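You operate a simulated robot arm through the tools that you are given. There is no shell and no other tool. Be economical: measure what you need, move in short steps, check, and stop when the job is done.

You are at the controls of a simulated two-armed robot. One attempt, no reset.

JOB
On the table top, fold the blue cloth in half, so that its two long edges meet.

It is judged by the outcome, as a careful person would: the job done as asked, and still so three seconds after it is handed in. It fails if anything else is knocked over, pushed out of place, dropped, spilled or broken. Flat cloth is picked up by pressing the open fingertips on it (5 to 10 N) and closing them slowly along it; thin cloth reads only 2 to 8 mm in the jaws.

ROBOT AND FRAMES
Two 7-joint arms with two-finger parallel grippers on one trunk, on a base that drives. Base frame: it is fixed to the floor where the robot stands at the start and does not move with it; the origin is under the middle of the robot, x ahead of it, y to its left, z up. Readings come in mm, rad, newtons and seconds.
The left shoulder is at the start at [70, 133, 1076], the right one opposite. Places, roughly: table top [600, -100, 800]. Payload 1.57 kg a hand.
Tool frame (each hand has its own): the origin (TCP) lies between the finger pads and is the grasp point; the fingertips stand 30 mm ahead of it; z points along the fingers, y is the line along which they close. The gripper opens to 80 mm. The fingers are 17 mm wide and 12 mm thick; the gripper's body (40 by 82 mm) begins 80 mm behind the TCP.
Orientation is that of the tool frame in the base frame, as a unit quaternion [x, y, z, w]. With the fingers straight down and closing along the base's y, the tool's x points along the base's -x, its y along +y and its z along -z.

CONTROLS
- The arms move only by the tool apply_moves. It takes "left_series", "right_series" or both (then of equal length, played together; a hand with none holds still); each is a list of rows, each a list of 3 entries, a list of its own where there are three numbers: the gripper command, from -1 (shut) to 1 (fully open), values between in proportion, then the shift along the tool's x, y, z in mm, then the turn, a rotation vector about the tool's x, y, z in rad. In form: [[jaw, [x, y, z], [rx, ry, rz]], ...]. A call has 1 to 12 rows; each row shifts and turns the commanded pose from where the row before left it, along the tool's axes as they then stand. A row lasts 0.2 s, in which the tool goes at most 50 mm and 0.15 rad; a call with a longer step from one row to the next is refused whole, and so is a gripper value outside its range. A pose out of reach is approached as far as the arm can. The call stops where the force on the tool passes 40 N (or 10 N more than at its start, if that is more) or the arm is blocked; 0.2 s more then pass. Each finger travels about 153 mm/s and halts on what it meets, pressing with about 43 N; the grip force reading is that of the motor and also rises with nothing between the fingers. The clock runs only during rows and for 0.2 s after the last one: add rows that do not move to give the fingers time. It gives the time, the measured TCP pose, the force on the tool (base axes), the opening and the grip force at its end, in the units of the frame above (readings bear some noise), with the torque about the TCP (base axes, N m) and any sound that the robot's microphone picked up.
- Cameras (640 x 400 px; columns grow to the right, rows downward): "scene" is now at [125.7, 4.1, 1282.7]; the picture's right is [0.08, -1.00, -0.00], its down [-0.76, -0.06, -0.65] and it looks along [0.65, 0.05, -0.76] (base axes); focal length 254 px, centre (320, 200). "left" rides on the left gripper at [72, 7, -122] in its tool frame; the picture's right is [-0.09, 1.00, 0.00], its down [-0.84, -0.08, -0.54] and it looks along [-0.54, -0.05, 0.84] (tool axes); focal length 238 px, centre (320, 200). "right" rides on the right gripper at [72, -7, -122] in its tool frame; the picture's right is [0.09, 1.00, 0.00], its down [-0.84, 0.08, -0.54] and it looks along [-0.54, 0.05, 0.84] (tool axes); focal length 238 px, centre (320, 200). There is no depth. A picture from a camera that has moved, and an enlarged one, comes with that camera's place and axes in the base frame and with its lens.
- snapshot(camera): a new picture of that camera. No time passes.
- slide_trunk(by): slides the trunk up (or, below 0, down) by that many mm; the arms and the scene camera ride with it, the base frame stays. It gives what a move gives, with no picture.
- base_move(legs): drives the robot by 1 to 6 legs, each [ahead, left, turn to the left] in mm, mm and rad, along the robot's own axes; the way and the turn of a leg run together, so that a leg with both is an arc; at most 1500 mm and 3.142 rad a leg. The arms and the cameras ride along, it lands a little off, and it stops where it bumps. It gives what a move gives.
- turn_head(pan, tilt): turns the head with the scene camera to pan (to the left, within 1.501 rad either way) and tilt (down, from -0.506 to 1.204), counted from straight ahead of the robot. It gives what a move gives.
- close_up(camera, box): a new picture of the part [left, top, right, bottom] of that camera's present view, enlarged. No time passes.
- hand_in(): hands the job in; it is judged then, once.

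Go step by step. Nothing tells you exact positions but the pictures and the camera data: compare them with the known pose of the tool, close in by small moves and look again before you grip or let go. The budget is 120 turns and 100 pictures, counting those below and the enlarged ones. Unless the task says otherwise, let go and move clear before handing in, and close with one line.

The tools are called as a command line: name --argument value ..., lists and objects as JSON in quotes. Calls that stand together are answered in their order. apply_moves: Moves the arms, as the interface text tells. Its arguments: {"type":"object","properties":{"left_series":{"type":"array"},"right_series":{"type":"array"}},"required":[]} The other tools are called the same way: slide_trunk (by) slides the trunk up or down; base_move (legs) drives the base; turn_head (pan, tilt) turns the head that bears the scene camera; snapshot (camera) takes a picture; close_up (camera, box) takes an enlarged picture of a part of a camera's view; hand_in () hands the job in.

At the start:

```text
t: 0.0
left_eef_pos: [526.8, 120.1, 971.9]
left_tcp_rot: [-0.001, 1.0, 0.0, -0.001]
left_ft_force: [-0.1, -0.2, 0.6]
left_moment: [-0.02, -0.01, 0.01]
left_finger_gap: 80.1
left_finger_force: 0.0
right_eef_pos: [352.8, -251.0, 996.2]
right_tcp_rot: [-0.001, 1.0, 0.0, 0.0]
right_ft_force: [-0.1, -0.4, 0.1]
right_moment: [-0.01, -0.01, -0.02]
right_finger_gap: 79.9
right_finger_force: 0.1
trunk travel left (down, up): [-650.0, 290.0]
robot x, y, heading: [3.6, 1.0, 0.003]
head pan, tilt: [0.079, 0.866]
```

scene: 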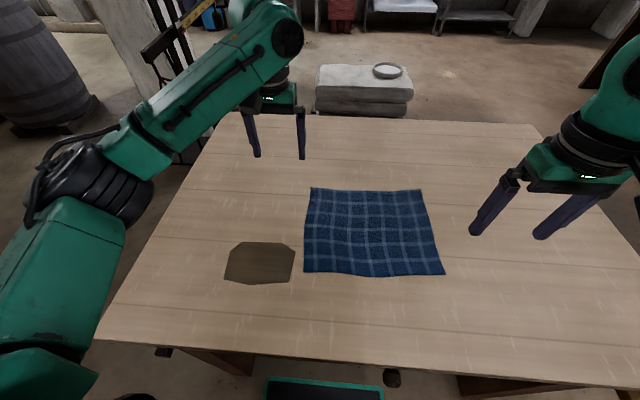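
right: 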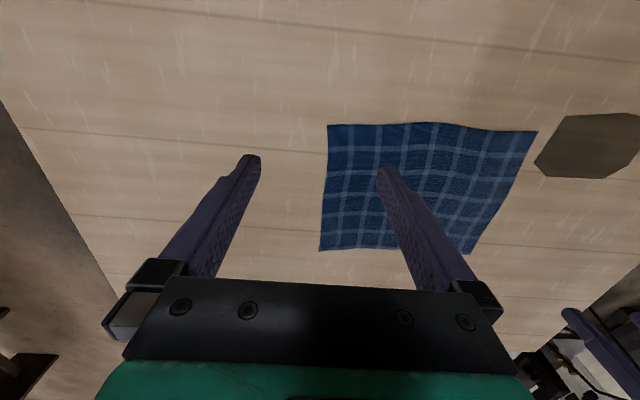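
left: 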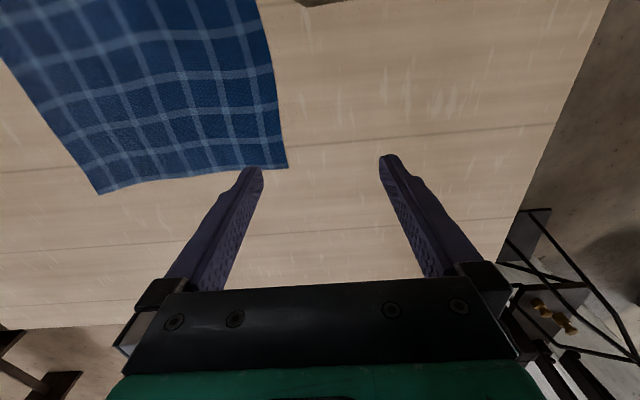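

The cloth spans roughly x 375–660, y −260–70, so its long edges run along y (the near and far edges). I'll check the space under the table first, because the far corners are at the limit of reach and I may have to drive ahead.

turn_head --pan 0 --tilt 1.2

snapshot --camera "scene"

```text
t: 0.8
left_eef_pos: [525.9, 119.9, 971.5]
left_tcp_rot: [-0.001, 1.0, 0.0, -0.001]
left_ft_force: [0.4, 0.1, -0.2]
left_moment: [-0.02, 0.01, 0.02]
left_finger_gap: 79.9
left_finger_force: 0.0
right_eef_pos: [351.8, -249.7, 994.4]
right_tcp_rot: [0.0, 1.0, 0.0, 0.0]
right_ft_force: [-0.8, -1.1, -0.4]
right_moment: [0.02, -0.01, 0.01]
right_finger_gap: 79.9
right_finger_force: 0.0
trunk travel left (down, up): [-650.0, 290.0]
robot x, y, heading: [-1.6, 1.8, -0.002]
head pan, tilt: [0.0, 1.201]
```

```text
96 pictures are left
camera scene: at [104.6, -2.0, 1260.2], right [0.0, -1.0, 0.0], down [-0.93, 0.0, -0.36], along [0.36, 0.0, -0.93], focal length 254 px, centre (320, 200)
```

scene: 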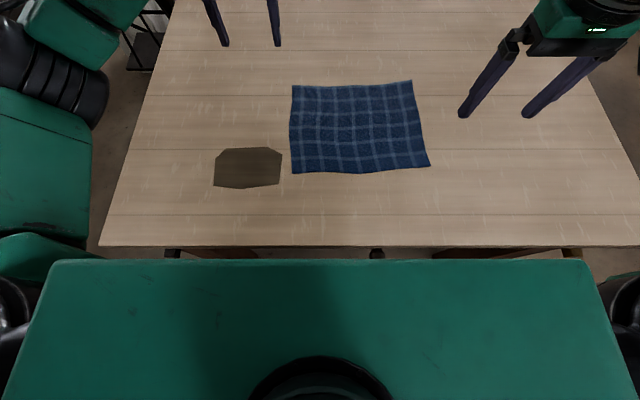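

The corners come out at about near-left (377,63), near-right (398,−263), far-left (641,74) and far-right (662,−254). Before thinking about driving, I'll test in the air whether the hands reach over the far corners.

apply_moves --left_series '[[1, [-15, -9, 15], [0, 0, 0]], [1, [-15, -9, 15], [0, 0, 0]], [1, [-15, -9, 15], [0, 0, 0]], [1, [-15, -9, 15], [0, 0, 0]], [1, [-15, -9, 15], [0, 0, 0]], [1, [-15, -9, 15], [0, 0, 0]], [1, [-15, -9, 15], [0, 0, 0]], [1, [-15, -9, 15], [0, 0, 0]], [1, [0, 0, 0], [0, 0, 0]], [1, [0, 0, 0], [0, 0, 0]]]' --right_series '[[1, [-39, 2, 19], [0, 0, 0]], [1, [-39, 2, 19], [0, 0, 0]], [1, [-39, 2, 19], [0, 0, 0]], [1, [-39, 2, 19], [0, 0, 0]], [1, [-39, 2, 19], [0, 0, 0]], [1, [-39, 2, 19], [0, 0, 0]], [1, [-39, 2, 19], [0, 0, 0]], [1, [-39, 2, 19], [0, 0, 0]], [1, [0, 0, 0], [0, 0, 0]], [1, [0, 0, 0], [0, 0, 0]]]'

```text
t: 3.0
left_eef_pos: [603.7, 69.7, 881.7]
left_tcp_rot: [-0.002, 1.0, 0.0, 0.0]
left_ft_force: [-0.1, 0.7, 0.0]
left_moment: [0.0, -0.02, -0.02]
left_finger_gap: 80.0
left_finger_force: 0.0
left hand out of reach, approached as far as the arm can: row 6, 7, 8
right_eef_pos: [577.2, -236.8, 884.3]
right_tcp_rot: [0.001, 1.0, 0.0, -0.001]
right_ft_force: [0.4, 0.0, 0.1]
right_moment: [0.01, -0.02, -0.03]
right_finger_gap: 79.9
right_finger_force: 0.0
right hand out of reach, approached as far as the arm can: row 6, 7, 8
trunk travel left (down, up): [-650.0, 290.0]
robot x, y, heading: [-1.0, 1.5, 0.001]
head pan, tilt: [0.0, 1.201]
```

Both hands stop 60–85 mm short of the far corners, so I'll drive ahead carefully.

base_move --legs '[[60, 0, 0]]'

```text
t: 4.0
left_eef_pos: [661.8, 69.7, 882.2]
left_tcp_rot: [0.0, 1.0, 0.0, 0.0]
left_ft_force: [0.3, -0.3, -0.1]
left_moment: [0.03, -0.01, -0.04]
left_finger_gap: 80.1
left_finger_force: 0.1
right_eef_pos: [634.8, -237.2, 887.5]
right_tcp_rot: [0.001, 1.0, 0.0, 0.001]
right_ft_force: [0.2, -0.4, -0.4]
right_moment: [0.04, 0.01, 0.0]
right_finger_gap: 79.9
right_finger_force: 0.0
trunk travel left (down, up): [-650.0, 290.0]
robot x, y, heading: [61.0, -1.0, -0.004]
head pan, tilt: [0.0, 1.201]
```

base_move --legs '[[65, 0, 0]]'

turn_head --pan 0 --tilt 1.0

snapshot --camera "scene"

```text
t: 5.0
left_eef_pos: [725.0, 70.8, 883.2]
left_tcp_rot: [-0.001, 1.0, 0.0, 0.001]
left_ft_force: [0.6, -0.4, -0.2]
left_moment: [0.02, 0.0, -0.02]
left_finger_gap: 79.8
left_finger_force: 0.0
right_eef_pos: [699.7, -235.9, 886.1]
right_tcp_rot: [0.001, 1.0, 0.0, 0.0]
right_ft_force: [-0.7, -0.2, -0.2]
right_moment: [0.0, -0.01, -0.04]
right_finger_gap: 80.1
right_finger_force: 0.2
trunk travel left (down, up): [-650.0, 290.0]
robot x, y, heading: [124.6, 0.4, -0.004]
head pan, tilt: [0.0, 1.201]
```

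```text
t: 5.7
left_eef_pos: [725.8, 70.4, 881.8]
left_tcp_rot: [-0.001, 1.0, 0.0, 0.0]
left_ft_force: [0.5, 0.1, -0.1]
left_moment: [0.02, -0.02, -0.01]
left_finger_gap: 80.1
left_finger_force: 0.0
right_eef_pos: [700.5, -236.5, 885.0]
right_tcp_rot: [0.0, 1.0, 0.001, 0.0]
right_ft_force: [0.3, 0.2, 0.1]
right_moment: [0.0, -0.01, 0.01]
right_finger_gap: 79.8
right_finger_force: 0.1
trunk travel left (down, up): [-650.0, 290.0]
robot x, y, heading: [122.2, 0.5, -0.0]
head pan, tilt: [0.0, 1.0]
```

```text
95 pictures are left
camera scene: at [241.7, -2.0, 1272.6], right [0.0, -1.0, 0.0], down [-0.84, 0.0, -0.54], along [0.54, 0.0, -0.84], focal length 254 px, centre (320, 200)
```

scene: 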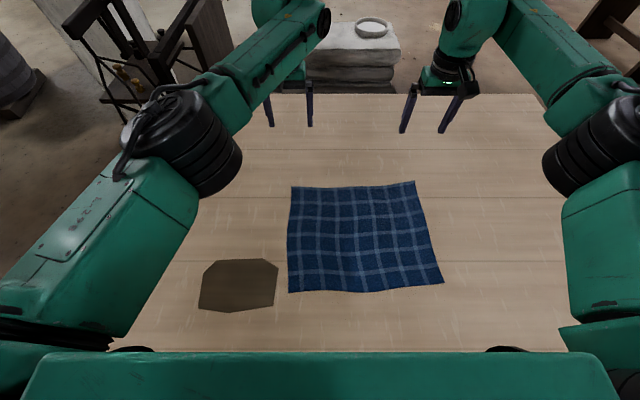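

The drive went cleanly. Next I'll bring both hands above the near edge.

apply_moves --left_series '[[1, [42.6, -3.1, 2.8], [0, 0, 0]], [1, [42.6, -3.1, 2.8], [0, 0, 0]], [1, [42.6, -3.1, 2.8], [0, 0, 0]], [1, [42.6, -3.1, 2.8], [0, 0, 0]], [1, [42.6, -3.1, 2.8], [0, 0, 0]], [1, [42.6, -3.1, 2.8], [0, 0, 0]], [1, [42.6, -3.1, 2.8], [0, 0, 0]], [1, [42.6, -3.1, 2.8], [0, 0, 0]], [1, [0, 0, 0], [0, 0, 0]]]' --right_series '[[1, [37.5, -0.5, 3.1], [0, 0, 0]], [1, [37.5, -0.5, 3.1], [0, 0, 0]], [1, [37.5, -0.5, 3.1], [0, 0, 0]], [1, [37.5, -0.5, 3.1], [0, 0, 0]], [1, [37.5, -0.5, 3.1], [0, 0, 0]], [1, [37.5, -0.5, 3.1], [0, 0, 0]], [1, [37.5, -0.5, 3.1], [0, 0, 0]], [1, [37.5, -0.5, 3.1], [0, 0, 0]], [1, [0, 0, 0], [0, 0, 0]]]'

apply_moves --left_series '[[1, [0, 0, 0], [0, 0, 0.143]], [1, [0, 0, 0], [0, 0, 0.143]], [1, [0, 0, 0], [0, 0, 0.143]], [1, [0, 0, 0], [0, 0, 0.143]], [1, [0, 0, 0], [0, 0, 0.143]], [1, [0, 0, 0], [0, 0, 0.143]], [1, [0, 0, 0], [0, 0, 0.143]], [1, [0, 0, 0], [0, 0, 0.143]], [1, [0, 0, 0], [0, 0, 0.143]], [1, [0, 0, 0], [0, 0, 0.143]], [1, [0, 0, 0], [0, 0, 0.14]], [1, [0, 0, 0], [0, 0, 0]]]' --right_series '[[1, [0, 0, 0], [0, 0, -0.143]], [1, [0, 0, 0], [0, 0, -0.143]], [1, [0, 0, 0], [0, 0, -0.143]], [1, [0, 0, 0], [0, 0, -0.143]], [1, [0, 0, 0], [0, 0, -0.143]], [1, [0, 0, 0], [0, 0, -0.143]], [1, [0, 0, 0], [0, 0, -0.143]], [1, [0, 0, 0], [0, 0, -0.143]], [1, [0, 0, 0], [0, 0, -0.143]], [1, [0, 0, 0], [0, 0, -0.143]], [1, [0, 0, 0], [0, 0, -0.14]], [1, [0, 0, 0], [0, 0, 0]]]'

snapshot --camera "left"

snapshot --camera "right"

snapshot --camera "scene"

```text
t: 7.7
left_eef_pos: [427.3, 49.5, 861.8]
left_tcp_rot: [-0.002, 1.0, 0.001, -0.001]
left_ft_force: [-0.7, 0.0, 0.4]
left_moment: [0.03, 0.01, 0.04]
left_finger_gap: 79.8
left_finger_force: 0.0
left hand out of reach, approached as far as the arm can: row 8
right_eef_pos: [400.5, -240.1, 861.8]
right_tcp_rot: [0.001, 1.0, 0.001, 0.0]
right_ft_force: [0.4, -0.1, -0.6]
right_moment: [-0.01, 0.0, 0.0]
right_finger_gap: 80.1
right_finger_force: 0.0
trunk travel left (down, up): [-650.0, 290.0]
robot x, y, heading: [123.1, -3.0, 0.003]
head pan, tilt: [0.0, 1.0]
```

```text
t: 9.9
left_eef_pos: [427.0, 49.8, 862.9]
left_tcp_rot: [0.641, 0.767, 0.001, 0.0]
left_ft_force: [0.5, -0.3, 0.2]
left_moment: [0.01, 0.02, 0.03]
left_finger_gap: 80.1
left_finger_force: 0.1
right_eef_pos: [341.9, -125.6, 811.3]
right_tcp_rot: [-0.636, 0.772, -0.008, 0.0]
right_ft_force: [-0.1, 0.8, 16.4]
right_moment: [0.24, 0.4, 0.06]
right_finger_gap: 79.5
right_finger_force: 0.0
right hand out of reach, approached as far as the arm can: row 5, 6, 7, 8, 9, 10
trunk travel left (down, up): [-650.0, 290.0]
robot x, y, heading: [123.4, -1.5, 0.003]
head pan, tilt: [0.0, 1.0]
stopped in row 10 (right hand): the force on the tool passed its limit (the readings are from after the stop); the commanded pose is now the measured one
```

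```text
94 pictures are left
camera left: at [420.7, 120.2, 987.8], right [1.0, 0.09, 0.0], down [0.07, -0.84, 0.54], along [0.05, -0.54, -0.84], focal length 238 px, centre (320, 200)
```

left: 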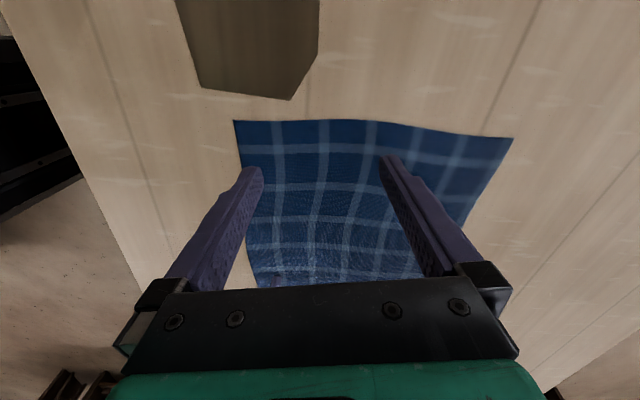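

```text
93 pictures are left
camera right: at [332.0, -196.4, 933.3], right [-0.99, 0.1, -0.01], down [0.08, 0.84, 0.53], along [0.06, 0.53, -0.85], focal length 238 px, centre (320, 200)
```

right: 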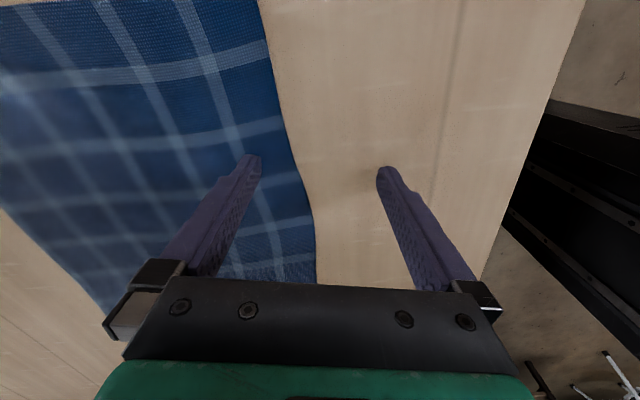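

```text
92 pictures are left
camera scene: at [239.6, -1.5, 1273.2], right [0.0, -1.0, 0.0], down [-0.84, 0.0, -0.54], along [0.54, 0.0, -0.84], focal length 254 px, centre (320, 200)
```

scene: 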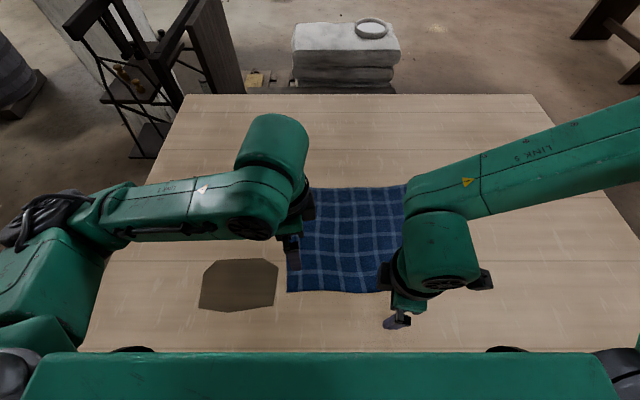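

The right wrist ran out of range this close in and lightly touched something (16 N). I'll undo that by moving the hand away and up, unwinding the turn. After that I'll back the base off so the near edge is at a comfortable distance.

apply_moves --right_series '[[1, [12, -6, -15], [0, 0, 0]], [1, [16, -13, -8], [0, 0, 0]], [1, [16, -13, -8], [0, 0, 0]], [1, [16, -13, -8], [0, 0, 0]], [1, [16, -13, -8], [0, 0, 0]], [1, [16, -13, -8], [0, 0, 0]], [1, [16, -13, -8], [0, 0, 0]]]'

snapshot --camera "scene"

```text
t: 11.4
left_eef_pos: [426.6, 48.1, 864.9]
left_tcp_rot: [0.642, 0.767, 0.002, 0.001]
left_ft_force: [-0.4, -0.5, 0.2]
left_moment: [0.02, 0.01, -0.02]
left_finger_gap: 79.9
left_finger_force: 0.1
right_eef_pos: [341.0, -125.2, 811.1]
right_tcp_rot: [-0.636, 0.772, -0.008, 0.001]
right_ft_force: [0.0, -0.9, 27.2]
right_moment: [0.3, 0.75, 0.12]
right_finger_gap: 79.3
right_finger_force: 0.0
right hand out of reach, approached as far as the arm can: row 1, 2, 3, 4, 5, 6, 7
trunk travel left (down, up): [-650.0, 290.0]
robot x, y, heading: [122.7, -1.5, 0.003]
head pan, tilt: [0.0, 1.0]
stopped in row 7 (right hand): the force on the tool passed its limit (the readings are from after the stop); the commanded pose is now the measured one
```

```text
91 pictures are left
camera scene: at [239.5, -1.9, 1272.8], right [0.0, -1.0, 0.0], down [-0.84, 0.0, -0.54], along [0.54, 0.0, -0.84], focal length 254 px, centre (320, 200)
```

scene: 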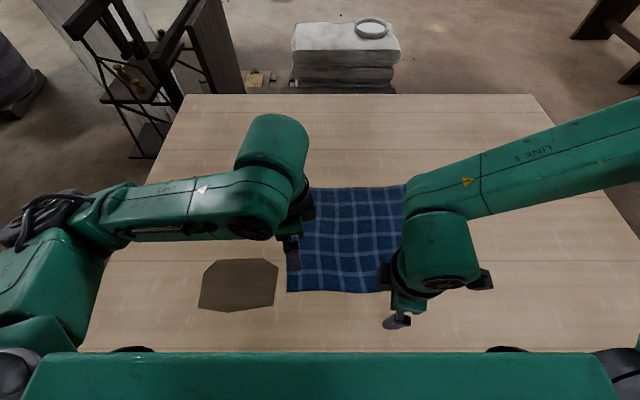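

Comparing the two scene views puts the table surface at z≈780, not 730, so the right fingertips are resting on the table top. I'll raise the trunk to lift both hands off.

slide_trunk --by 60

apply_moves --right_series '[[1, [0, 0, 0], [0, 0, 0.1]], [1, [0, 0, 0], [0, 0, 0.14]], [1, [0, 0, 0], [0, 0, 0.14]], [1, [0, 0, 0], [0, 0, 0.14]], [1, [0, 0, 0], [0, 0, 0.14]]]'

snapshot --camera "scene"

```text
t: 12.4
left_eef_pos: [427.3, 49.2, 924.0]
left_tcp_rot: [0.641, 0.767, 0.0, -0.001]
left_ft_force: [0.0, -0.1, -0.5]
left_moment: [-0.05, 0.01, -0.01]
left_finger_gap: 80.1
left_finger_force: 0.1
right_eef_pos: [343.3, -127.6, 869.8]
right_tcp_rot: [-0.636, 0.771, -0.009, 0.0]
right_ft_force: [-0.2, 0.1, 0.1]
right_moment: [-0.01, -0.01, 0.02]
right_finger_gap: 79.9
right_finger_force: 0.2
trunk travel left (down, up): [-710.0, 230.0]
robot x, y, heading: [122.5, -2.4, -0.005]
head pan, tilt: [0.0, 1.0]
```

```text
t: 13.6
left_eef_pos: [427.6, 48.6, 923.6]
left_tcp_rot: [0.642, 0.767, 0.0, -0.001]
left_ft_force: [0.1, 0.1, 0.3]
left_moment: [0.03, 0.02, 0.01]
left_finger_gap: 79.9
left_finger_force: 0.1
right_eef_pos: [341.7, -126.7, 870.8]
right_tcp_rot: [-0.351, 0.936, -0.008, 0.002]
right_ft_force: [0.4, 0.5, -0.1]
right_moment: [0.0, 0.01, -0.02]
right_finger_gap: 79.9
right_finger_force: 0.1
trunk travel left (down, up): [-710.0, 230.0]
robot x, y, heading: [124.3, 1.8, -0.0]
head pan, tilt: [0.0, 1.0]
```

```text
90 pictures are left
camera scene: at [241.1, -2.2, 1332.8], right [0.0, -1.0, 0.0], down [-0.84, 0.0, -0.54], along [0.54, 0.0, -0.84], focal length 254 px, centre (320, 200)
```

scene: 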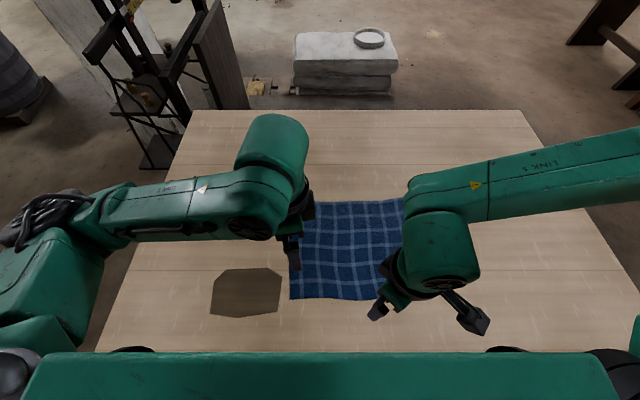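

Recovered. I'll back the base off and bring the right hand's turn back to zero.

base_move --legs '[[-100, 0, 0]]'

apply_moves --right_series '[[1, [0, 0, 0], [0, 0, 0.14]], [1, [0, 0, 0], [0, 0, 0.14]], [1, [0, 0, 0], [0, 0, 0.14]], [1, [0, 0, 0], [0, 0, 0.14]], [1, [0, 0, 0], [0, 0, 0.14]], [1, [0, 0, 0], [0, 0, 0.02]], [1, [-35, -25, 0], [0, 0, 0]], [1, [-35, -25, 0], [0, 0, 0]], [1, [-35, -25, 0], [0, 0, 0]], [1, [-25, -25, 0], [0, 0, 0]], [1, [0, 0, 0], [0, 0, 0]]]'

```text
t: 14.8
left_eef_pos: [328.6, 49.1, 923.6]
left_tcp_rot: [0.642, 0.767, 0.001, -0.001]
left_ft_force: [-0.5, -0.2, 0.0]
left_moment: [0.01, 0.02, -0.01]
left_finger_gap: 79.8
left_finger_force: 0.1
right_eef_pos: [242.7, -126.2, 870.4]
right_tcp_rot: [-0.35, 0.937, -0.009, 0.003]
right_ft_force: [0.0, -0.1, -1.1]
right_moment: [0.0, -0.02, 0.0]
right_finger_gap: 79.9
right_finger_force: 0.0
trunk travel left (down, up): [-710.0, 230.0]
robot x, y, heading: [26.5, -0.4, -0.001]
head pan, tilt: [0.0, 1.0]
```

```text
t: 17.2
left_eef_pos: [327.5, 50.0, 923.9]
left_tcp_rot: [0.642, 0.767, 0.0, 0.0]
left_ft_force: [-0.2, 0.4, 1.0]
left_moment: [-0.05, -0.01, 0.02]
left_finger_gap: 80.1
left_finger_force: 0.0
right_eef_pos: [374.9, -227.8, 872.9]
right_tcp_rot: [0.001, 1.0, -0.007, 0.005]
right_ft_force: [0.0, 0.1, -0.1]
right_moment: [0.01, 0.0, 0.0]
right_finger_gap: 80.1
right_finger_force: 0.0
trunk travel left (down, up): [-710.0, 230.0]
robot x, y, heading: [27.6, -1.2, -0.007]
head pan, tilt: [0.0, 1.0]
```

Now I'll repeat the quarter turn on the right hand at a safe height and line the left one up.

apply_moves --left_series '[[1, [-4.6, 8.8, 12], [0, 0, 0]], [1, [-4.6, 8.8, 12], [0, 0, 0]], [1, [-4.6, 8.8, 12], [0, 0, 0]], [1, [-4.6, 8.8, 12], [0, 0, 0]], [1, [0, 0, 0], [0, 0, 0.09]], [1, [0, 0, 0], [0, 0, 0.09]], [1, [0, 0, 0], [0, 0, 0]]]' --right_series '[[1, [0, 0, 0], [0, 0, -0.145]], [1, [0, 0, 0], [0, 0, -0.145]], [1, [0, 0, 0], [0, 0, -0.145]], [1, [0, 0, 0], [0, 0, -0.145]], [1, [0, 0, 0], [0, 0, -0.145]], [1, [0, 0, 0], [0, 0, -0.145]], [1, [0, 0, 0], [0, 0, 0]]]'

```text
t: 18.8
left_eef_pos: [365.8, 34.1, 876.3]
left_tcp_rot: [0.709, 0.705, 0.0, 0.0]
left_ft_force: [-0.1, -0.6, 0.7]
left_moment: [0.03, 0.0, 0.03]
left_finger_gap: 80.1
left_finger_force: 0.0
right_eef_pos: [354.1, -187.8, 865.6]
right_tcp_rot: [-0.394, 0.919, -0.012, 0.003]
right_ft_force: [0.5, -0.4, -0.5]
right_moment: [0.0, 0.0, 0.02]
right_finger_gap: 80.0
right_finger_force: 0.1
right hand out of reach, approached as far as the arm can: row 5, 6
trunk travel left (down, up): [-710.0, 230.0]
robot x, y, heading: [22.9, -0.4, 0.0]
head pan, tilt: [0.0, 1.0]
```

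The right wrist won't turn that way, so I'll try the other direction.

apply_moves --right_series '[[1, [0, 0, 0], [0, 0, 0.145]], [1, [0, 0, 0], [0, 0, 0.145]], [1, [0, 0, 0], [0, 0, 0.145]], [1, [0, 0, 0], [0, 0, 0.145]], [1, [0, 0, 0], [0, 0, 0.145]], [1, [0, 0, 0], [0, 0, 0.145]], [1, [0, 0, 0], [0, 0, 0.145]], [1, [0, 0, 0], [0, 0, 0.145]], [1, [0, 0, 0], [0, 0, 0.145]], [1, [0, 0, 0], [0, 0, 0.145]], [1, [0, 0, 0], [0, 0, 0.145]]]'

```text
t: 21.2
left_eef_pos: [367.0, 34.9, 875.6]
left_tcp_rot: [0.708, 0.706, 0.0, 0.0]
left_ft_force: [-0.8, -0.4, -0.1]
left_moment: [0.02, 0.01, -0.03]
left_finger_gap: 80.0
left_finger_force: 0.0
right_eef_pos: [352.8, -187.2, 866.7]
right_tcp_rot: [0.384, 0.923, -0.007, 0.012]
right_ft_force: [0.6, 0.7, 0.4]
right_moment: [-0.02, 0.02, 0.01]
right_finger_gap: 79.9
right_finger_force: 0.0
trunk travel left (down, up): [-710.0, 230.0]
robot x, y, heading: [27.5, -1.9, -0.002]
head pan, tilt: [0.0, 1.0]
```

apply_moves --right_series '[[1, [0, 0, 0], [0, 0, 0.145]], [1, [0, 0, 0], [0, 0, 0.145]], [1, [0, 0, 0], [0, 0, 0.145]], [1, [0, 0, 0], [0, 0, 0.145]], [1, [0, 0, 0], [0, 0, 0.145]], [1, [0, 0, 0], [0, 0, 0.05]], [1, [-14, 10, 0], [0, 0, 0]], [1, [-14, 10, 0], [0, 0, 0]], [1, [0, 0, 0], [0, 0, 0]]]'

snapshot --camera "right"

snapshot --camera "left"

snapshot --camera "scene"

```text
t: 23.2
left_eef_pos: [366.5, 36.4, 877.4]
left_tcp_rot: [0.708, 0.706, -0.001, -0.001]
left_ft_force: [-0.1, -0.6, 0.8]
left_moment: [0.01, 0.01, 0.01]
left_finger_gap: 80.1
left_finger_force: 0.2
right_eef_pos: [373.7, -213.4, 868.3]
right_tcp_rot: [0.704, 0.71, -0.002, 0.013]
right_ft_force: [-0.1, -0.7, -0.3]
right_moment: [0.01, 0.02, 0.0]
right_finger_gap: 79.8
right_finger_force: 0.1
trunk travel left (down, up): [-710.0, 230.0]
robot x, y, heading: [21.9, 1.4, -0.003]
head pan, tilt: [0.0, 1.0]
```

```text
89 pictures are left
camera right: at [363.5, -139.5, 989.1], right [0.99, 0.1, 0.01], down [0.08, -0.82, 0.56], along [0.07, -0.56, -0.83], focal length 238 px, centre (320, 200)
```

right: 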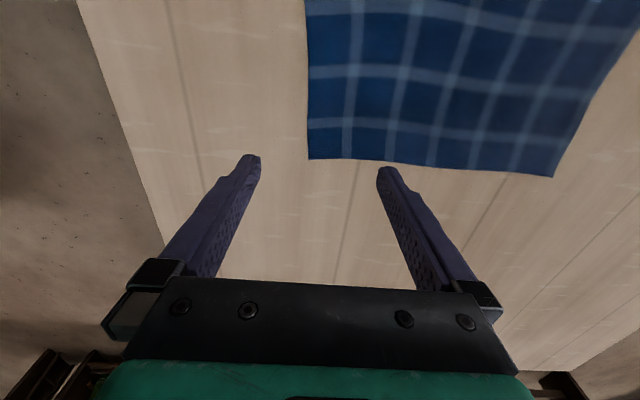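

```text
88 pictures are left
camera left: at [373.3, 107.1, 999.3], right [1.0, -0.1, 0.0], down [-0.08, -0.84, 0.54], along [-0.05, -0.54, -0.84], focal length 238 px, centre (320, 200)
```

left: 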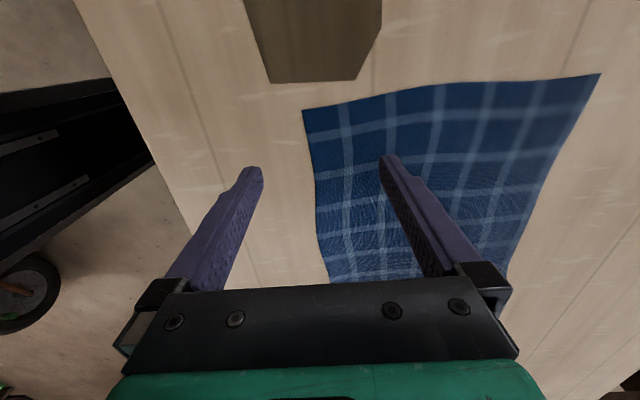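

```text
87 pictures are left
camera scene: at [141.4, -2.0, 1332.8], right [0.0, -1.0, 0.0], down [-0.84, 0.0, -0.54], along [0.54, 0.0, -0.84], focal length 254 px, centre (320, 200)
```

scene: 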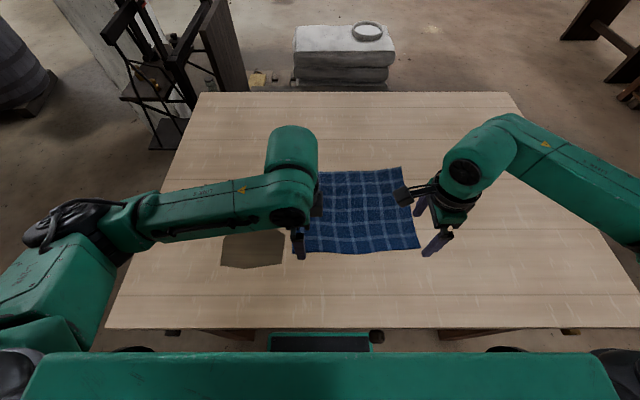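

Wrist and scene views agree on the corners: near-left (353,60), near-right (368,−236), far-left (599,67), far-right (611,−231), surface z≈780. I'll straddle the near edge close to each corner with the jaws closing along x, descend to just above it, and check.

apply_moves --left_series '[[-0.25, [8.6, -2.5, 0], [0, 0, 0]], [-0.25, [0, 0, 20], [0, 0, 0]], [-0.25, [0, 0, 20], [0, 0, 0]], [-0.25, [0, 0, 15], [0, 0, 0]], [-0.25, [0, 0, 0], [0, 0, 0]]]' --right_series '[[-0.25, [-7.6, 3, 0], [0, 0, 0]], [-0.25, [0, 0, 16], [0, 0, 0]], [-0.25, [0, 0, 16], [0, 0, 0]], [-0.25, [0, 0, 14], [0, 0, 0]], [-0.25, [0, 0, 0], [0, 0, 0]]]'

snapshot --camera "right"

snapshot --camera "left"

```text
t: 24.4
left_eef_pos: [362.9, 44.9, 819.2]
left_tcp_rot: [0.709, 0.706, 0.001, 0.0]
left_ft_force: [0.2, -0.5, 0.5]
left_moment: [-0.01, 0.02, -0.01]
left_finger_gap: 30.2
left_finger_force: 0.0
right_eef_pos: [375.4, -222.0, 822.5]
right_tcp_rot: [0.704, 0.71, -0.003, 0.013]
right_ft_force: [-0.1, -0.3, 0.2]
right_moment: [0.0, 0.02, 0.03]
right_finger_gap: 29.8
right_finger_force: 0.0
trunk travel left (down, up): [-710.0, 230.0]
robot x, y, heading: [24.5, -1.4, -0.001]
head pan, tilt: [0.0, 1.0]
```

```text
86 pictures are left
camera right: at [366.6, -148.5, 943.6], right [0.99, 0.1, 0.01], down [0.08, -0.82, 0.56], along [0.07, -0.56, -0.83], focal length 238 px, centre (320, 200)
```

right: 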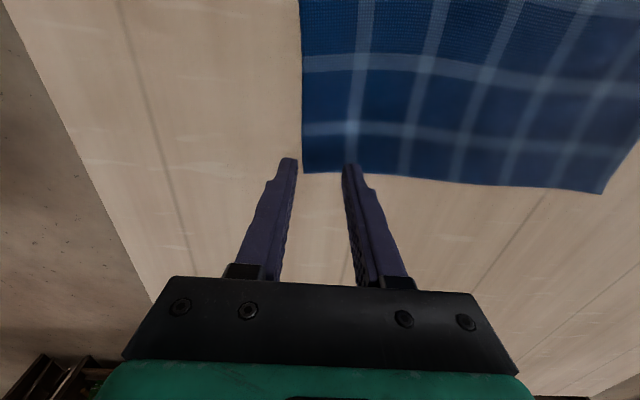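

```text
85 pictures are left
camera left: at [370.1, 116.1, 943.5], right [1.0, -0.1, 0.0], down [-0.08, -0.84, 0.54], along [-0.05, -0.54, -0.84], focal length 238 px, centre (320, 200)
```

left: 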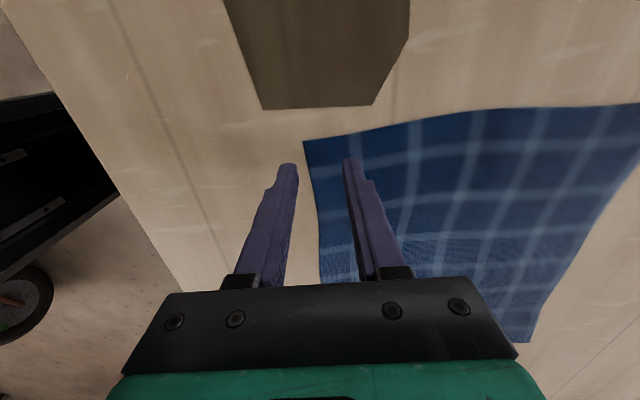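

Both jaws straddle the edge with the near finger just outside. I'll lower in small steps to contact.

apply_moves --left_series '[[-0.25, [0, 0, 3], [0, 0, 0]], [-0.25, [0, 0, 3], [0, 0, 0]], [-0.25, [0, 0, 2], [0, 0, 0]], [-0.25, [0, 0, 0], [0, 0, 0]]]' --right_series '[[-0.25, [4, 0, 4], [0, 0, 0]], [-0.25, [0, 0, 4], [0, 0, 0]], [-0.25, [0, 0, 3], [0, 0, 0]], [-0.25, [0, 0, 0], [0, 0, 0]]]'

```text
t: 25.4
left_eef_pos: [362.7, 45.8, 813.3]
left_tcp_rot: [0.709, 0.705, 0.0, 0.0]
left_ft_force: [0.4, -0.5, -0.4]
left_moment: [-0.02, -0.02, -0.01]
left_finger_gap: 30.1
left_finger_force: 0.0
right_eef_pos: [377.9, -217.6, 812.0]
right_tcp_rot: [0.704, 0.71, -0.003, 0.013]
right_ft_force: [-0.5, 0.8, 1.6]
right_moment: [0.01, 0.02, -0.03]
right_finger_gap: 30.1
right_finger_force: 0.3
trunk travel left (down, up): [-710.0, 230.0]
robot x, y, heading: [19.9, 0.8, -0.006]
head pan, tilt: [0.0, 1.0]
```

apply_moves --left_series '[[-0.25, [0, 0, 1], [0, 0, 0]], [-0.25, [0, 0, 1], [0, 0, 0]], [-0.25, [0, 0, 0], [0, 0, 0]]]' --right_series '[[-0.25, [0, 0, 1], [0, 0, 0]], [-0.25, [0, 0, 0.5], [0, 0, 0]], [-0.25, [0, 0, 0], [0, 0, 0]]]'

```text
t: 26.2
left_eef_pos: [362.8, 45.6, 812.2]
left_tcp_rot: [0.708, 0.706, 0.001, 0.001]
left_ft_force: [1.1, -0.2, 2.6]
left_moment: [0.03, -0.09, 0.0]
left_finger_gap: 30.6
left_finger_force: 0.7
right_eef_pos: [377.0, -217.9, 813.0]
right_tcp_rot: [0.704, 0.71, -0.002, 0.013]
right_ft_force: [1.0, -1.9, 14.0]
right_moment: [0.03, 0.15, 0.05]
right_finger_gap: 29.6
right_finger_force: 0.1
trunk travel left (down, up): [-710.0, 230.0]
robot x, y, heading: [22.3, -1.3, -0.001]
head pan, tilt: [0.0, 1.0]
```

apply_moves --left_series '[[-0.25, [0, 0, 0.7], [0, 0, 0]], [-0.33, [0, 0, 0], [0, 0, 0]], [-0.4, [0, 0, 0], [0, 0, 0]], [-0.47, [0, 0, 0], [0, 0, 0]], [-0.54, [0, 0, 0], [0, 0, 0]], [-0.61, [0, 0, 0], [0, 0, 0]], [-0.68, [0, 0, 0], [0, 0, 0]], [-0.75, [0, 0, 0], [0, 0, 0]], [-0.82, [0, 0, 0], [0, 0, 0]], [-0.89, [0, 0, 0], [0, 0, 0]], [-1, [0, 0, 0], [0, 0, 0]], [-1, [0, 0, 0], [0, 0, 0]]]' --right_series '[[-0.25, [0, 0, -0.4], [0, 0, 0]], [-0.33, [0, 0, 0], [0, 0, 0]], [-0.4, [0, 0, 0], [0, 0, 0]], [-0.47, [0, 0, 0], [0, 0, 0]], [-0.54, [0, 0, 0], [0, 0, 0]], [-0.61, [0, 0, 0], [0, 0, 0]], [-0.68, [0, 0, 0], [0, 0, 0]], [-0.75, [0, 0, 0], [0, 0, 0]], [-0.82, [0, 0, 0], [0, 0, 0]], [-0.89, [0, 0, 0], [0, 0, 0]], [-1, [0, 0, 0], [0, 0, 0]], [-1, [0, 0, 0], [0, 0, 0]]]'

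snapshot --camera "right"

snapshot --camera "left"

```text
t: 28.8
left_eef_pos: [361.7, 45.0, 810.1]
left_tcp_rot: [0.71, 0.705, 0.001, 0.001]
left_ft_force: [-1.4, -1.1, 17.5]
left_moment: [0.03, -0.09, -0.01]
left_finger_gap: 2.4
left_finger_force: 23.7
right_eef_pos: [376.5, -218.6, 811.8]
right_tcp_rot: [0.704, 0.71, -0.001, 0.015]
right_ft_force: [1.1, 1.1, 5.7]
right_moment: [0.02, 0.01, -0.01]
right_finger_gap: 2.1
right_finger_force: 23.9
trunk travel left (down, up): [-710.0, 230.0]
robot x, y, heading: [24.2, -4.3, -0.003]
head pan, tilt: [0.0, 1.0]
```

```text
84 pictures are left
camera right: at [366.4, -144.7, 931.7], right [0.99, 0.1, 0.02], down [0.08, -0.82, 0.56], along [0.07, -0.56, -0.83], focal length 238 px, centre (320, 200)
```

right: 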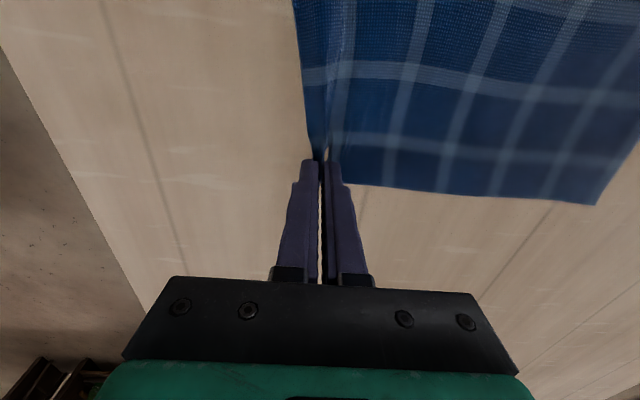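

```text
83 pictures are left
camera left: at [369.0, 116.2, 934.7], right [1.0, -0.1, 0.0], down [-0.08, -0.84, 0.54], along [-0.05, -0.54, -0.84], focal length 238 px, centre (320, 200)
```

left: 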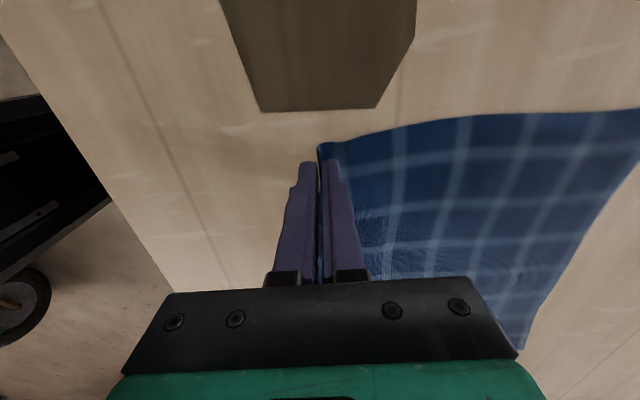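

Both jaws read about 2 mm with the edge standing up between the fingers. I'll lift a little to test the grips.

apply_moves --left_series '[[-1, [0, 0, -5], [0, 0, 0]], [-1, [0, 5, -15], [0, 0, 0]], [-1, [0, 5, -15], [0, 0, 0]], [-1, [0, 5, -15], [0, 0, 0]], [-1, [0, 0, 0], [0, 0, 0]]]' --right_series '[[-1, [0, 0, -5], [0, 0, 0]], [-1, [0, 5, -15], [0, 0, 0]], [-1, [0, 5, -15], [0, 0, 0]], [-1, [0, 5, -15], [0, 0, 0]], [-1, [0, 0, 0], [0, 0, 0]]]'

snapshot --camera "right"

snapshot --camera "left"

snapshot --camera "scene"

```text
t: 30.0
left_eef_pos: [377.1, 45.1, 859.4]
left_tcp_rot: [0.708, 0.706, 0.0, 0.0]
left_ft_force: [0.0, 0.0, -0.4]
left_moment: [0.01, 0.01, -0.01]
left_finger_gap: 2.3
left_finger_force: 23.5
right_eef_pos: [392.3, -216.9, 861.6]
right_tcp_rot: [0.703, 0.711, -0.002, 0.012]
right_ft_force: [-0.7, 0.2, -0.1]
right_moment: [0.03, -0.01, -0.01]
right_finger_gap: 2.2
right_finger_force: 23.9
trunk travel left (down, up): [-710.0, 230.0]
robot x, y, heading: [23.2, 1.6, 0.001]
head pan, tilt: [0.0, 1.0]
```

```text
82 pictures are left
camera right: at [382.1, -143.0, 982.0], right [0.99, 0.1, 0.01], down [0.08, -0.82, 0.56], along [0.07, -0.56, -0.83], focal length 238 px, centre (320, 200)
```

right: 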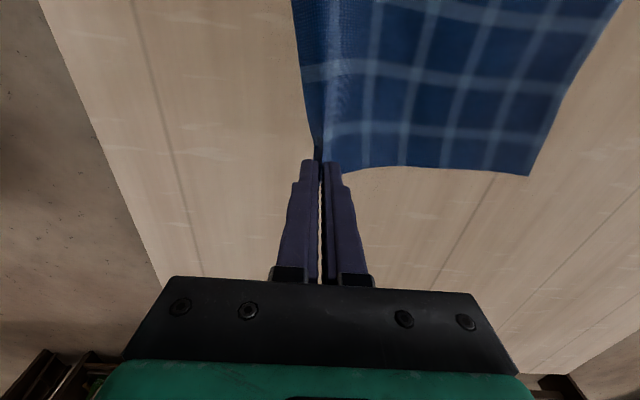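

```text
81 pictures are left
camera left: at [384.9, 116.2, 981.8], right [1.0, -0.1, 0.0], down [-0.08, -0.84, 0.54], along [-0.05, -0.54, -0.84], focal length 238 px, centre (320, 200)
```

left: 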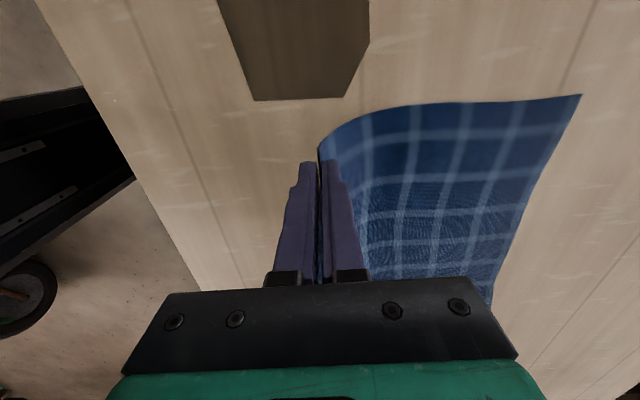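

```text
80 pictures are left
camera scene: at [141.3, -2.3, 1332.8], right [0.0, -1.0, 0.0], down [-0.84, 0.0, -0.54], along [0.54, 0.0, -0.84], focal length 254 px, centre (320, 200)
```

scene: 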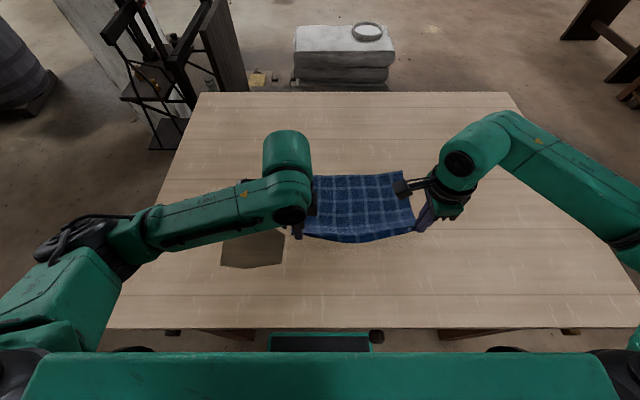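

Both grips hold the edge. A close look will show how much cloth stands inside the jaws, so I can place it accurately.

close_up --camera "left" --box '[260, 130, 390, 300]'

close_up --camera "right" --box '[260, 130, 390, 300]'

close_up --camera "scene" --box '[280, 150, 460, 270]'

```text
2.35 times, centred on (325, 215) of left
camera zoom: at [384.9, 116.2, 981.8], right [1.0, -0.1, 0.0], down [-0.08, -0.84, 0.54], along [-0.05, -0.54, -0.84], focal length 561 px, centre (308, 165)
```

zoom: 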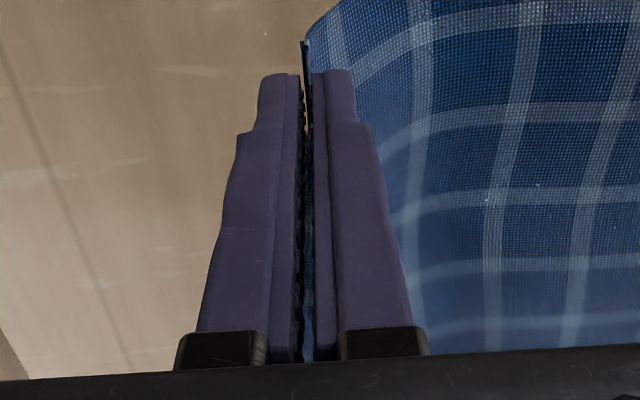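

```text
2.35 times, centred on (325, 215) of right
camera zoom: at [382.1, -143.0, 982.0], right [0.99, 0.1, 0.01], down [0.08, -0.82, 0.56], along [0.07, -0.56, -0.83], focal length 561 px, centre (308, 165)
```

zoom: 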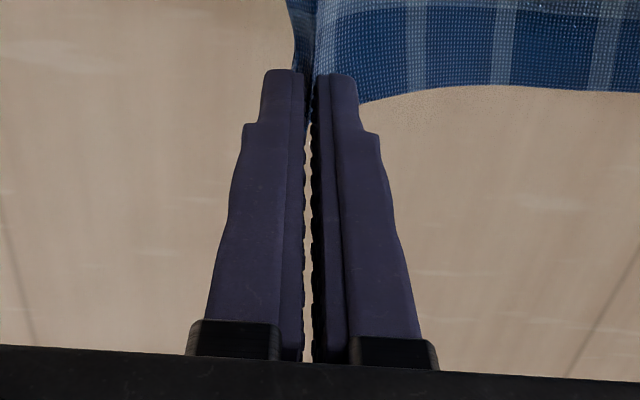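

```text
3.33 times, centred on (370, 210) of scene
camera zoom: at [141.3, -2.3, 1332.8], right [0.0, -1.0, 0.0], down [-0.84, 0.0, -0.54], along [0.54, 0.0, -0.84], focal length 845 px, centre (153, 167)
```

zoom: 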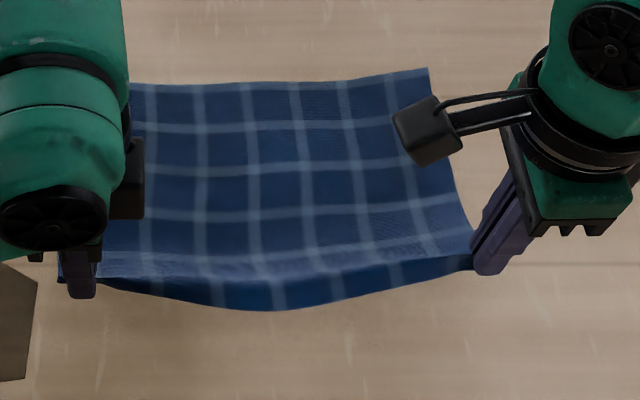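

The edge itself is pinched with only a few mm inside the jaws. I'll swing it up, then drive 60 mm ahead so the end of the arc is in reach.

apply_moves --left_series '[[-1, [0, 9, -12], [0, 0, 0]], [-1, [0, 9, -12], [0, 0, 0]], [-1, [0, 9, -12], [0, 0, 0]], [-1, [0, 8, -10], [0, 0, 0]], [-1, [0, 0, 0], [0, 0, 0]]]' --right_series '[[-1, [0, 9, -12], [0, 0, 0]], [-1, [0, 9, -12], [0, 0, 0]], [-1, [0, 9, -12], [0, 0, 0]], [-1, [0, 8, -10], [0, 0, 0]], [-1, [0, 0, 0], [0, 0, 0]]]'

base_move --legs '[[62, 0, 0]]'

snapshot --camera "scene"

```text
t: 31.2
left_eef_pos: [413.2, 45.1, 905.7]
left_tcp_rot: [0.709, 0.705, 0.001, -0.001]
left_ft_force: [-0.3, -0.4, -0.7]
left_moment: [-0.01, -0.01, 0.0]
left_finger_gap: 2.4
left_finger_force: 24.0
right_eef_pos: [426.4, -214.9, 907.6]
right_tcp_rot: [0.703, 0.711, -0.003, 0.013]
right_ft_force: [0.0, -0.1, -0.3]
right_moment: [0.01, 0.02, 0.01]
right_finger_gap: 2.1
right_finger_force: 23.6
trunk travel left (down, up): [-710.0, 230.0]
robot x, y, heading: [24.4, -1.2, -0.003]
head pan, tilt: [0.0, 1.0]
```

```text
t: 32.1
left_eef_pos: [473.7, 44.5, 904.6]
left_tcp_rot: [0.708, 0.706, 0.001, 0.0]
left_ft_force: [0.4, 0.1, -0.3]
left_moment: [-0.01, 0.02, 0.01]
left_finger_gap: 2.1
left_finger_force: 23.9
right_eef_pos: [486.8, -216.4, 907.2]
right_tcp_rot: [0.704, 0.71, -0.002, 0.013]
right_ft_force: [0.1, -0.7, 0.2]
right_moment: [0.01, 0.03, -0.01]
right_finger_gap: 2.3
right_finger_force: 24.1
trunk travel left (down, up): [-710.0, 230.0]
robot x, y, heading: [86.5, -0.1, 0.002]
head pan, tilt: [0.0, 1.0]
```

```text
76 pictures are left
camera scene: at [201.5, -2.3, 1333.0], right [0.0, -1.0, 0.0], down [-0.84, 0.0, -0.54], along [0.54, 0.0, -0.84], focal length 254 px, centre (320, 200)
```

scene: 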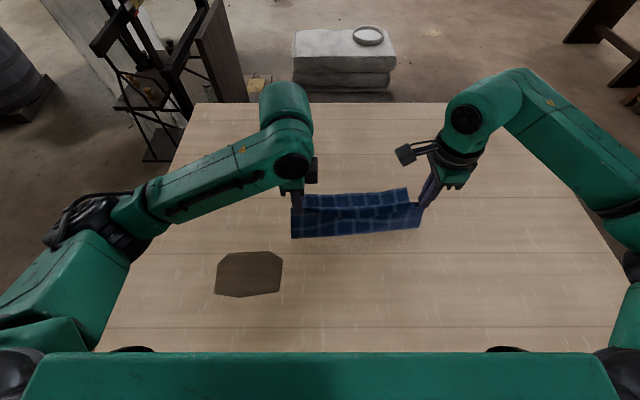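

close_up --camera "scene" --box '[270, 160, 450, 260]'

snapshot --camera "left"

snapshot --camera "right"

```text
3.56 times, centred on (360, 210) of scene
camera zoom: at [201.5, -2.3, 1333.0], right [0.0, -1.0, 0.0], down [-0.84, 0.0, -0.54], along [0.54, 0.0, -0.84], focal length 902 px, centre (178, 164)
```

zoom: 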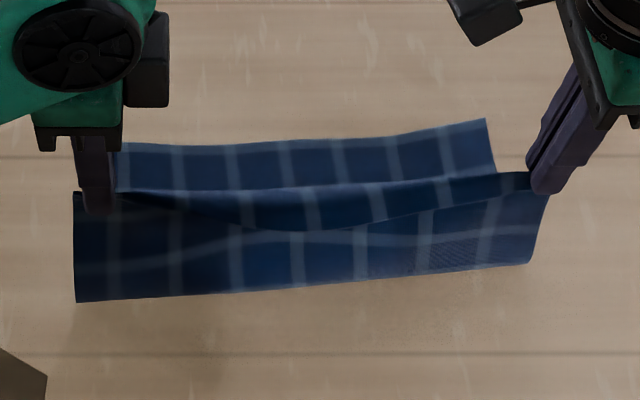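

```text
74 pictures are left
camera left: at [481.1, 115.3, 1029.2], right [1.0, -0.1, 0.0], down [-0.08, -0.84, 0.54], along [-0.05, -0.54, -0.84], focal length 238 px, centre (320, 200)
```

left: 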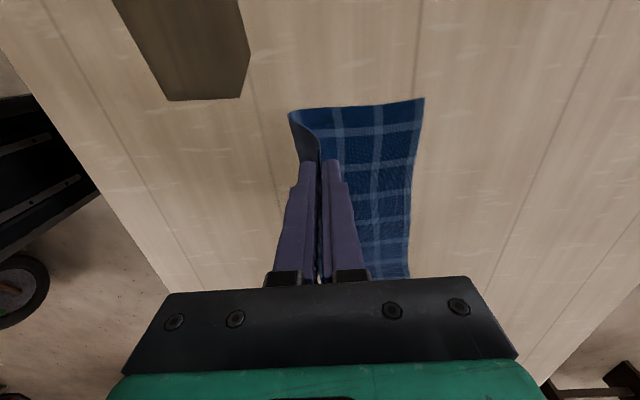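

```text
73 pictures are left
camera right: at [476.1, -142.4, 1027.8], right [0.99, 0.1, 0.01], down [0.08, -0.82, 0.56], along [0.07, -0.56, -0.83], focal length 238 px, centre (320, 200)
```

right: 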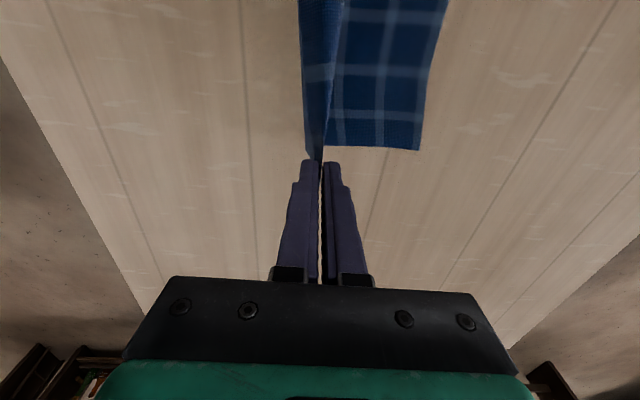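

The far half slid back 10–20 mm, so the far corners are now about (579,63) and (599,−234); the new targets follow those. I'll swing the edge down to roughly 15 mm above its target.

apply_moves --left_series '[[-1, [0.5, 16, 3], [0, 0, 0]], [-1, [0.5, 16, 4], [0, 0, 0]], [-1, [0.5, 15, 11], [0, 0, 0]], [-1, [0.5, 15, 12], [0, 0, 0]], [-1, [0.5, 10, 15], [0, 0, 0]], [-1, [0.5, 10, 15], [0, 0, 0]], [-1, [0.5, 6, 10], [0, 0, 0]], [-1, [0, 6, 10], [0, 0, 0]], [-1, [0, 0, 0], [0, 0, 0]], [-1, [0, 0, 0], [0, 0, 0]]]' --right_series '[[-1, [0, 17, 3], [0, 0, 0]], [-1, [0, 17, 4], [0, 0, 0]], [-1, [0, 16, 11], [0, 0, 0]], [-1, [0, 16, 12], [0, 0, 0]], [-1, [0, 10, 15], [0, 0, 0]], [-1, [0, 10, 15], [0, 0, 0]], [-1, [0, 7, 11], [0, 0, 0]], [-1, [0, 6, 11], [0, 0, 0]], [-1, [0, 0, 0], [0, 0, 0]], [-1, [0, 0, 0], [0, 0, 0]]]'

close_up --camera "scene" --box '[270, 140, 450, 260]'

snapshot --camera "left"

snapshot --camera "right"

```text
t: 34.3
left_eef_pos: [568.5, 46.6, 824.9]
left_tcp_rot: [0.708, 0.706, 0.001, 0.0]
left_ft_force: [0.1, -1.2, -0.7]
left_moment: [0.0, 0.02, 0.01]
left_finger_gap: 2.1
left_finger_force: 23.6
right_eef_pos: [587.0, -218.4, 827.5]
right_tcp_rot: [0.704, 0.71, -0.003, 0.012]
right_ft_force: [0.5, 0.0, 0.2]
right_moment: [-0.03, 0.04, 0.01]
right_finger_gap: 2.5
right_finger_force: 23.9
trunk travel left (down, up): [-710.0, 230.0]
robot x, y, heading: [82.9, 3.1, -0.001]
head pan, tilt: [0.0, 1.0]
```

```text
3.33 times, centred on (360, 200) of scene
camera zoom: at [203.0, -2.4, 1332.8], right [0.0, -1.0, 0.0], down [-0.84, 0.0, -0.54], along [0.54, 0.0, -0.84], focal length 845 px, centre (187, 200)
```

zoom: 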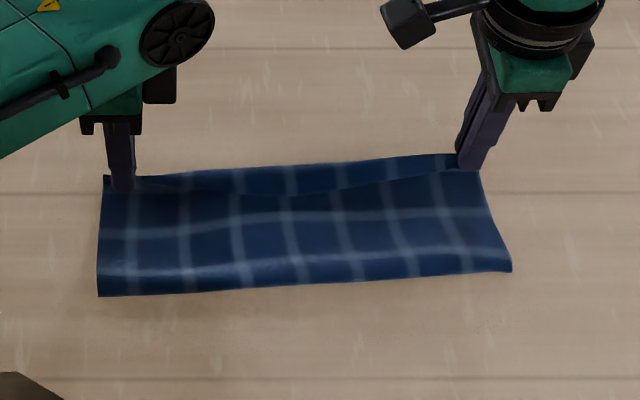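

```text
71 pictures are left
camera left: at [575.8, 117.6, 948.3], right [1.0, -0.1, 0.0], down [-0.08, -0.84, 0.54], along [-0.05, -0.54, -0.84], focal length 238 px, centre (320, 200)
```

left: 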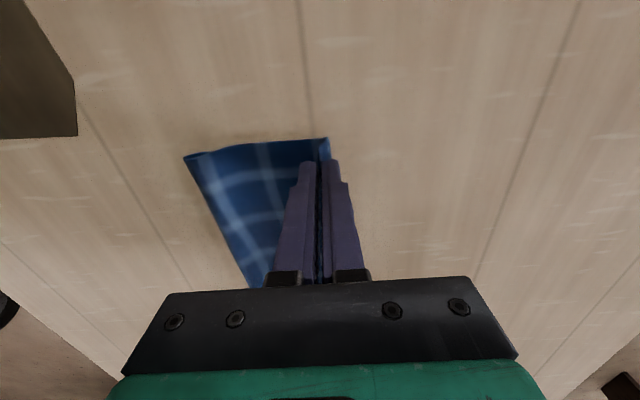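

```text
70 pictures are left
camera right: at [576.3, -143.9, 947.4], right [0.99, 0.1, 0.01], down [0.08, -0.82, 0.56], along [0.07, -0.56, -0.83], focal length 238 px, centre (320, 200)
```

right: 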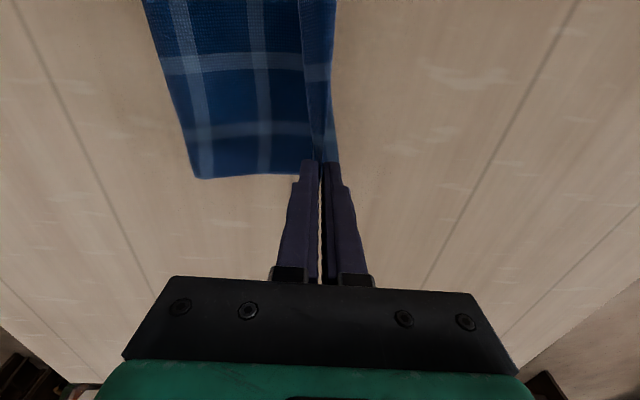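

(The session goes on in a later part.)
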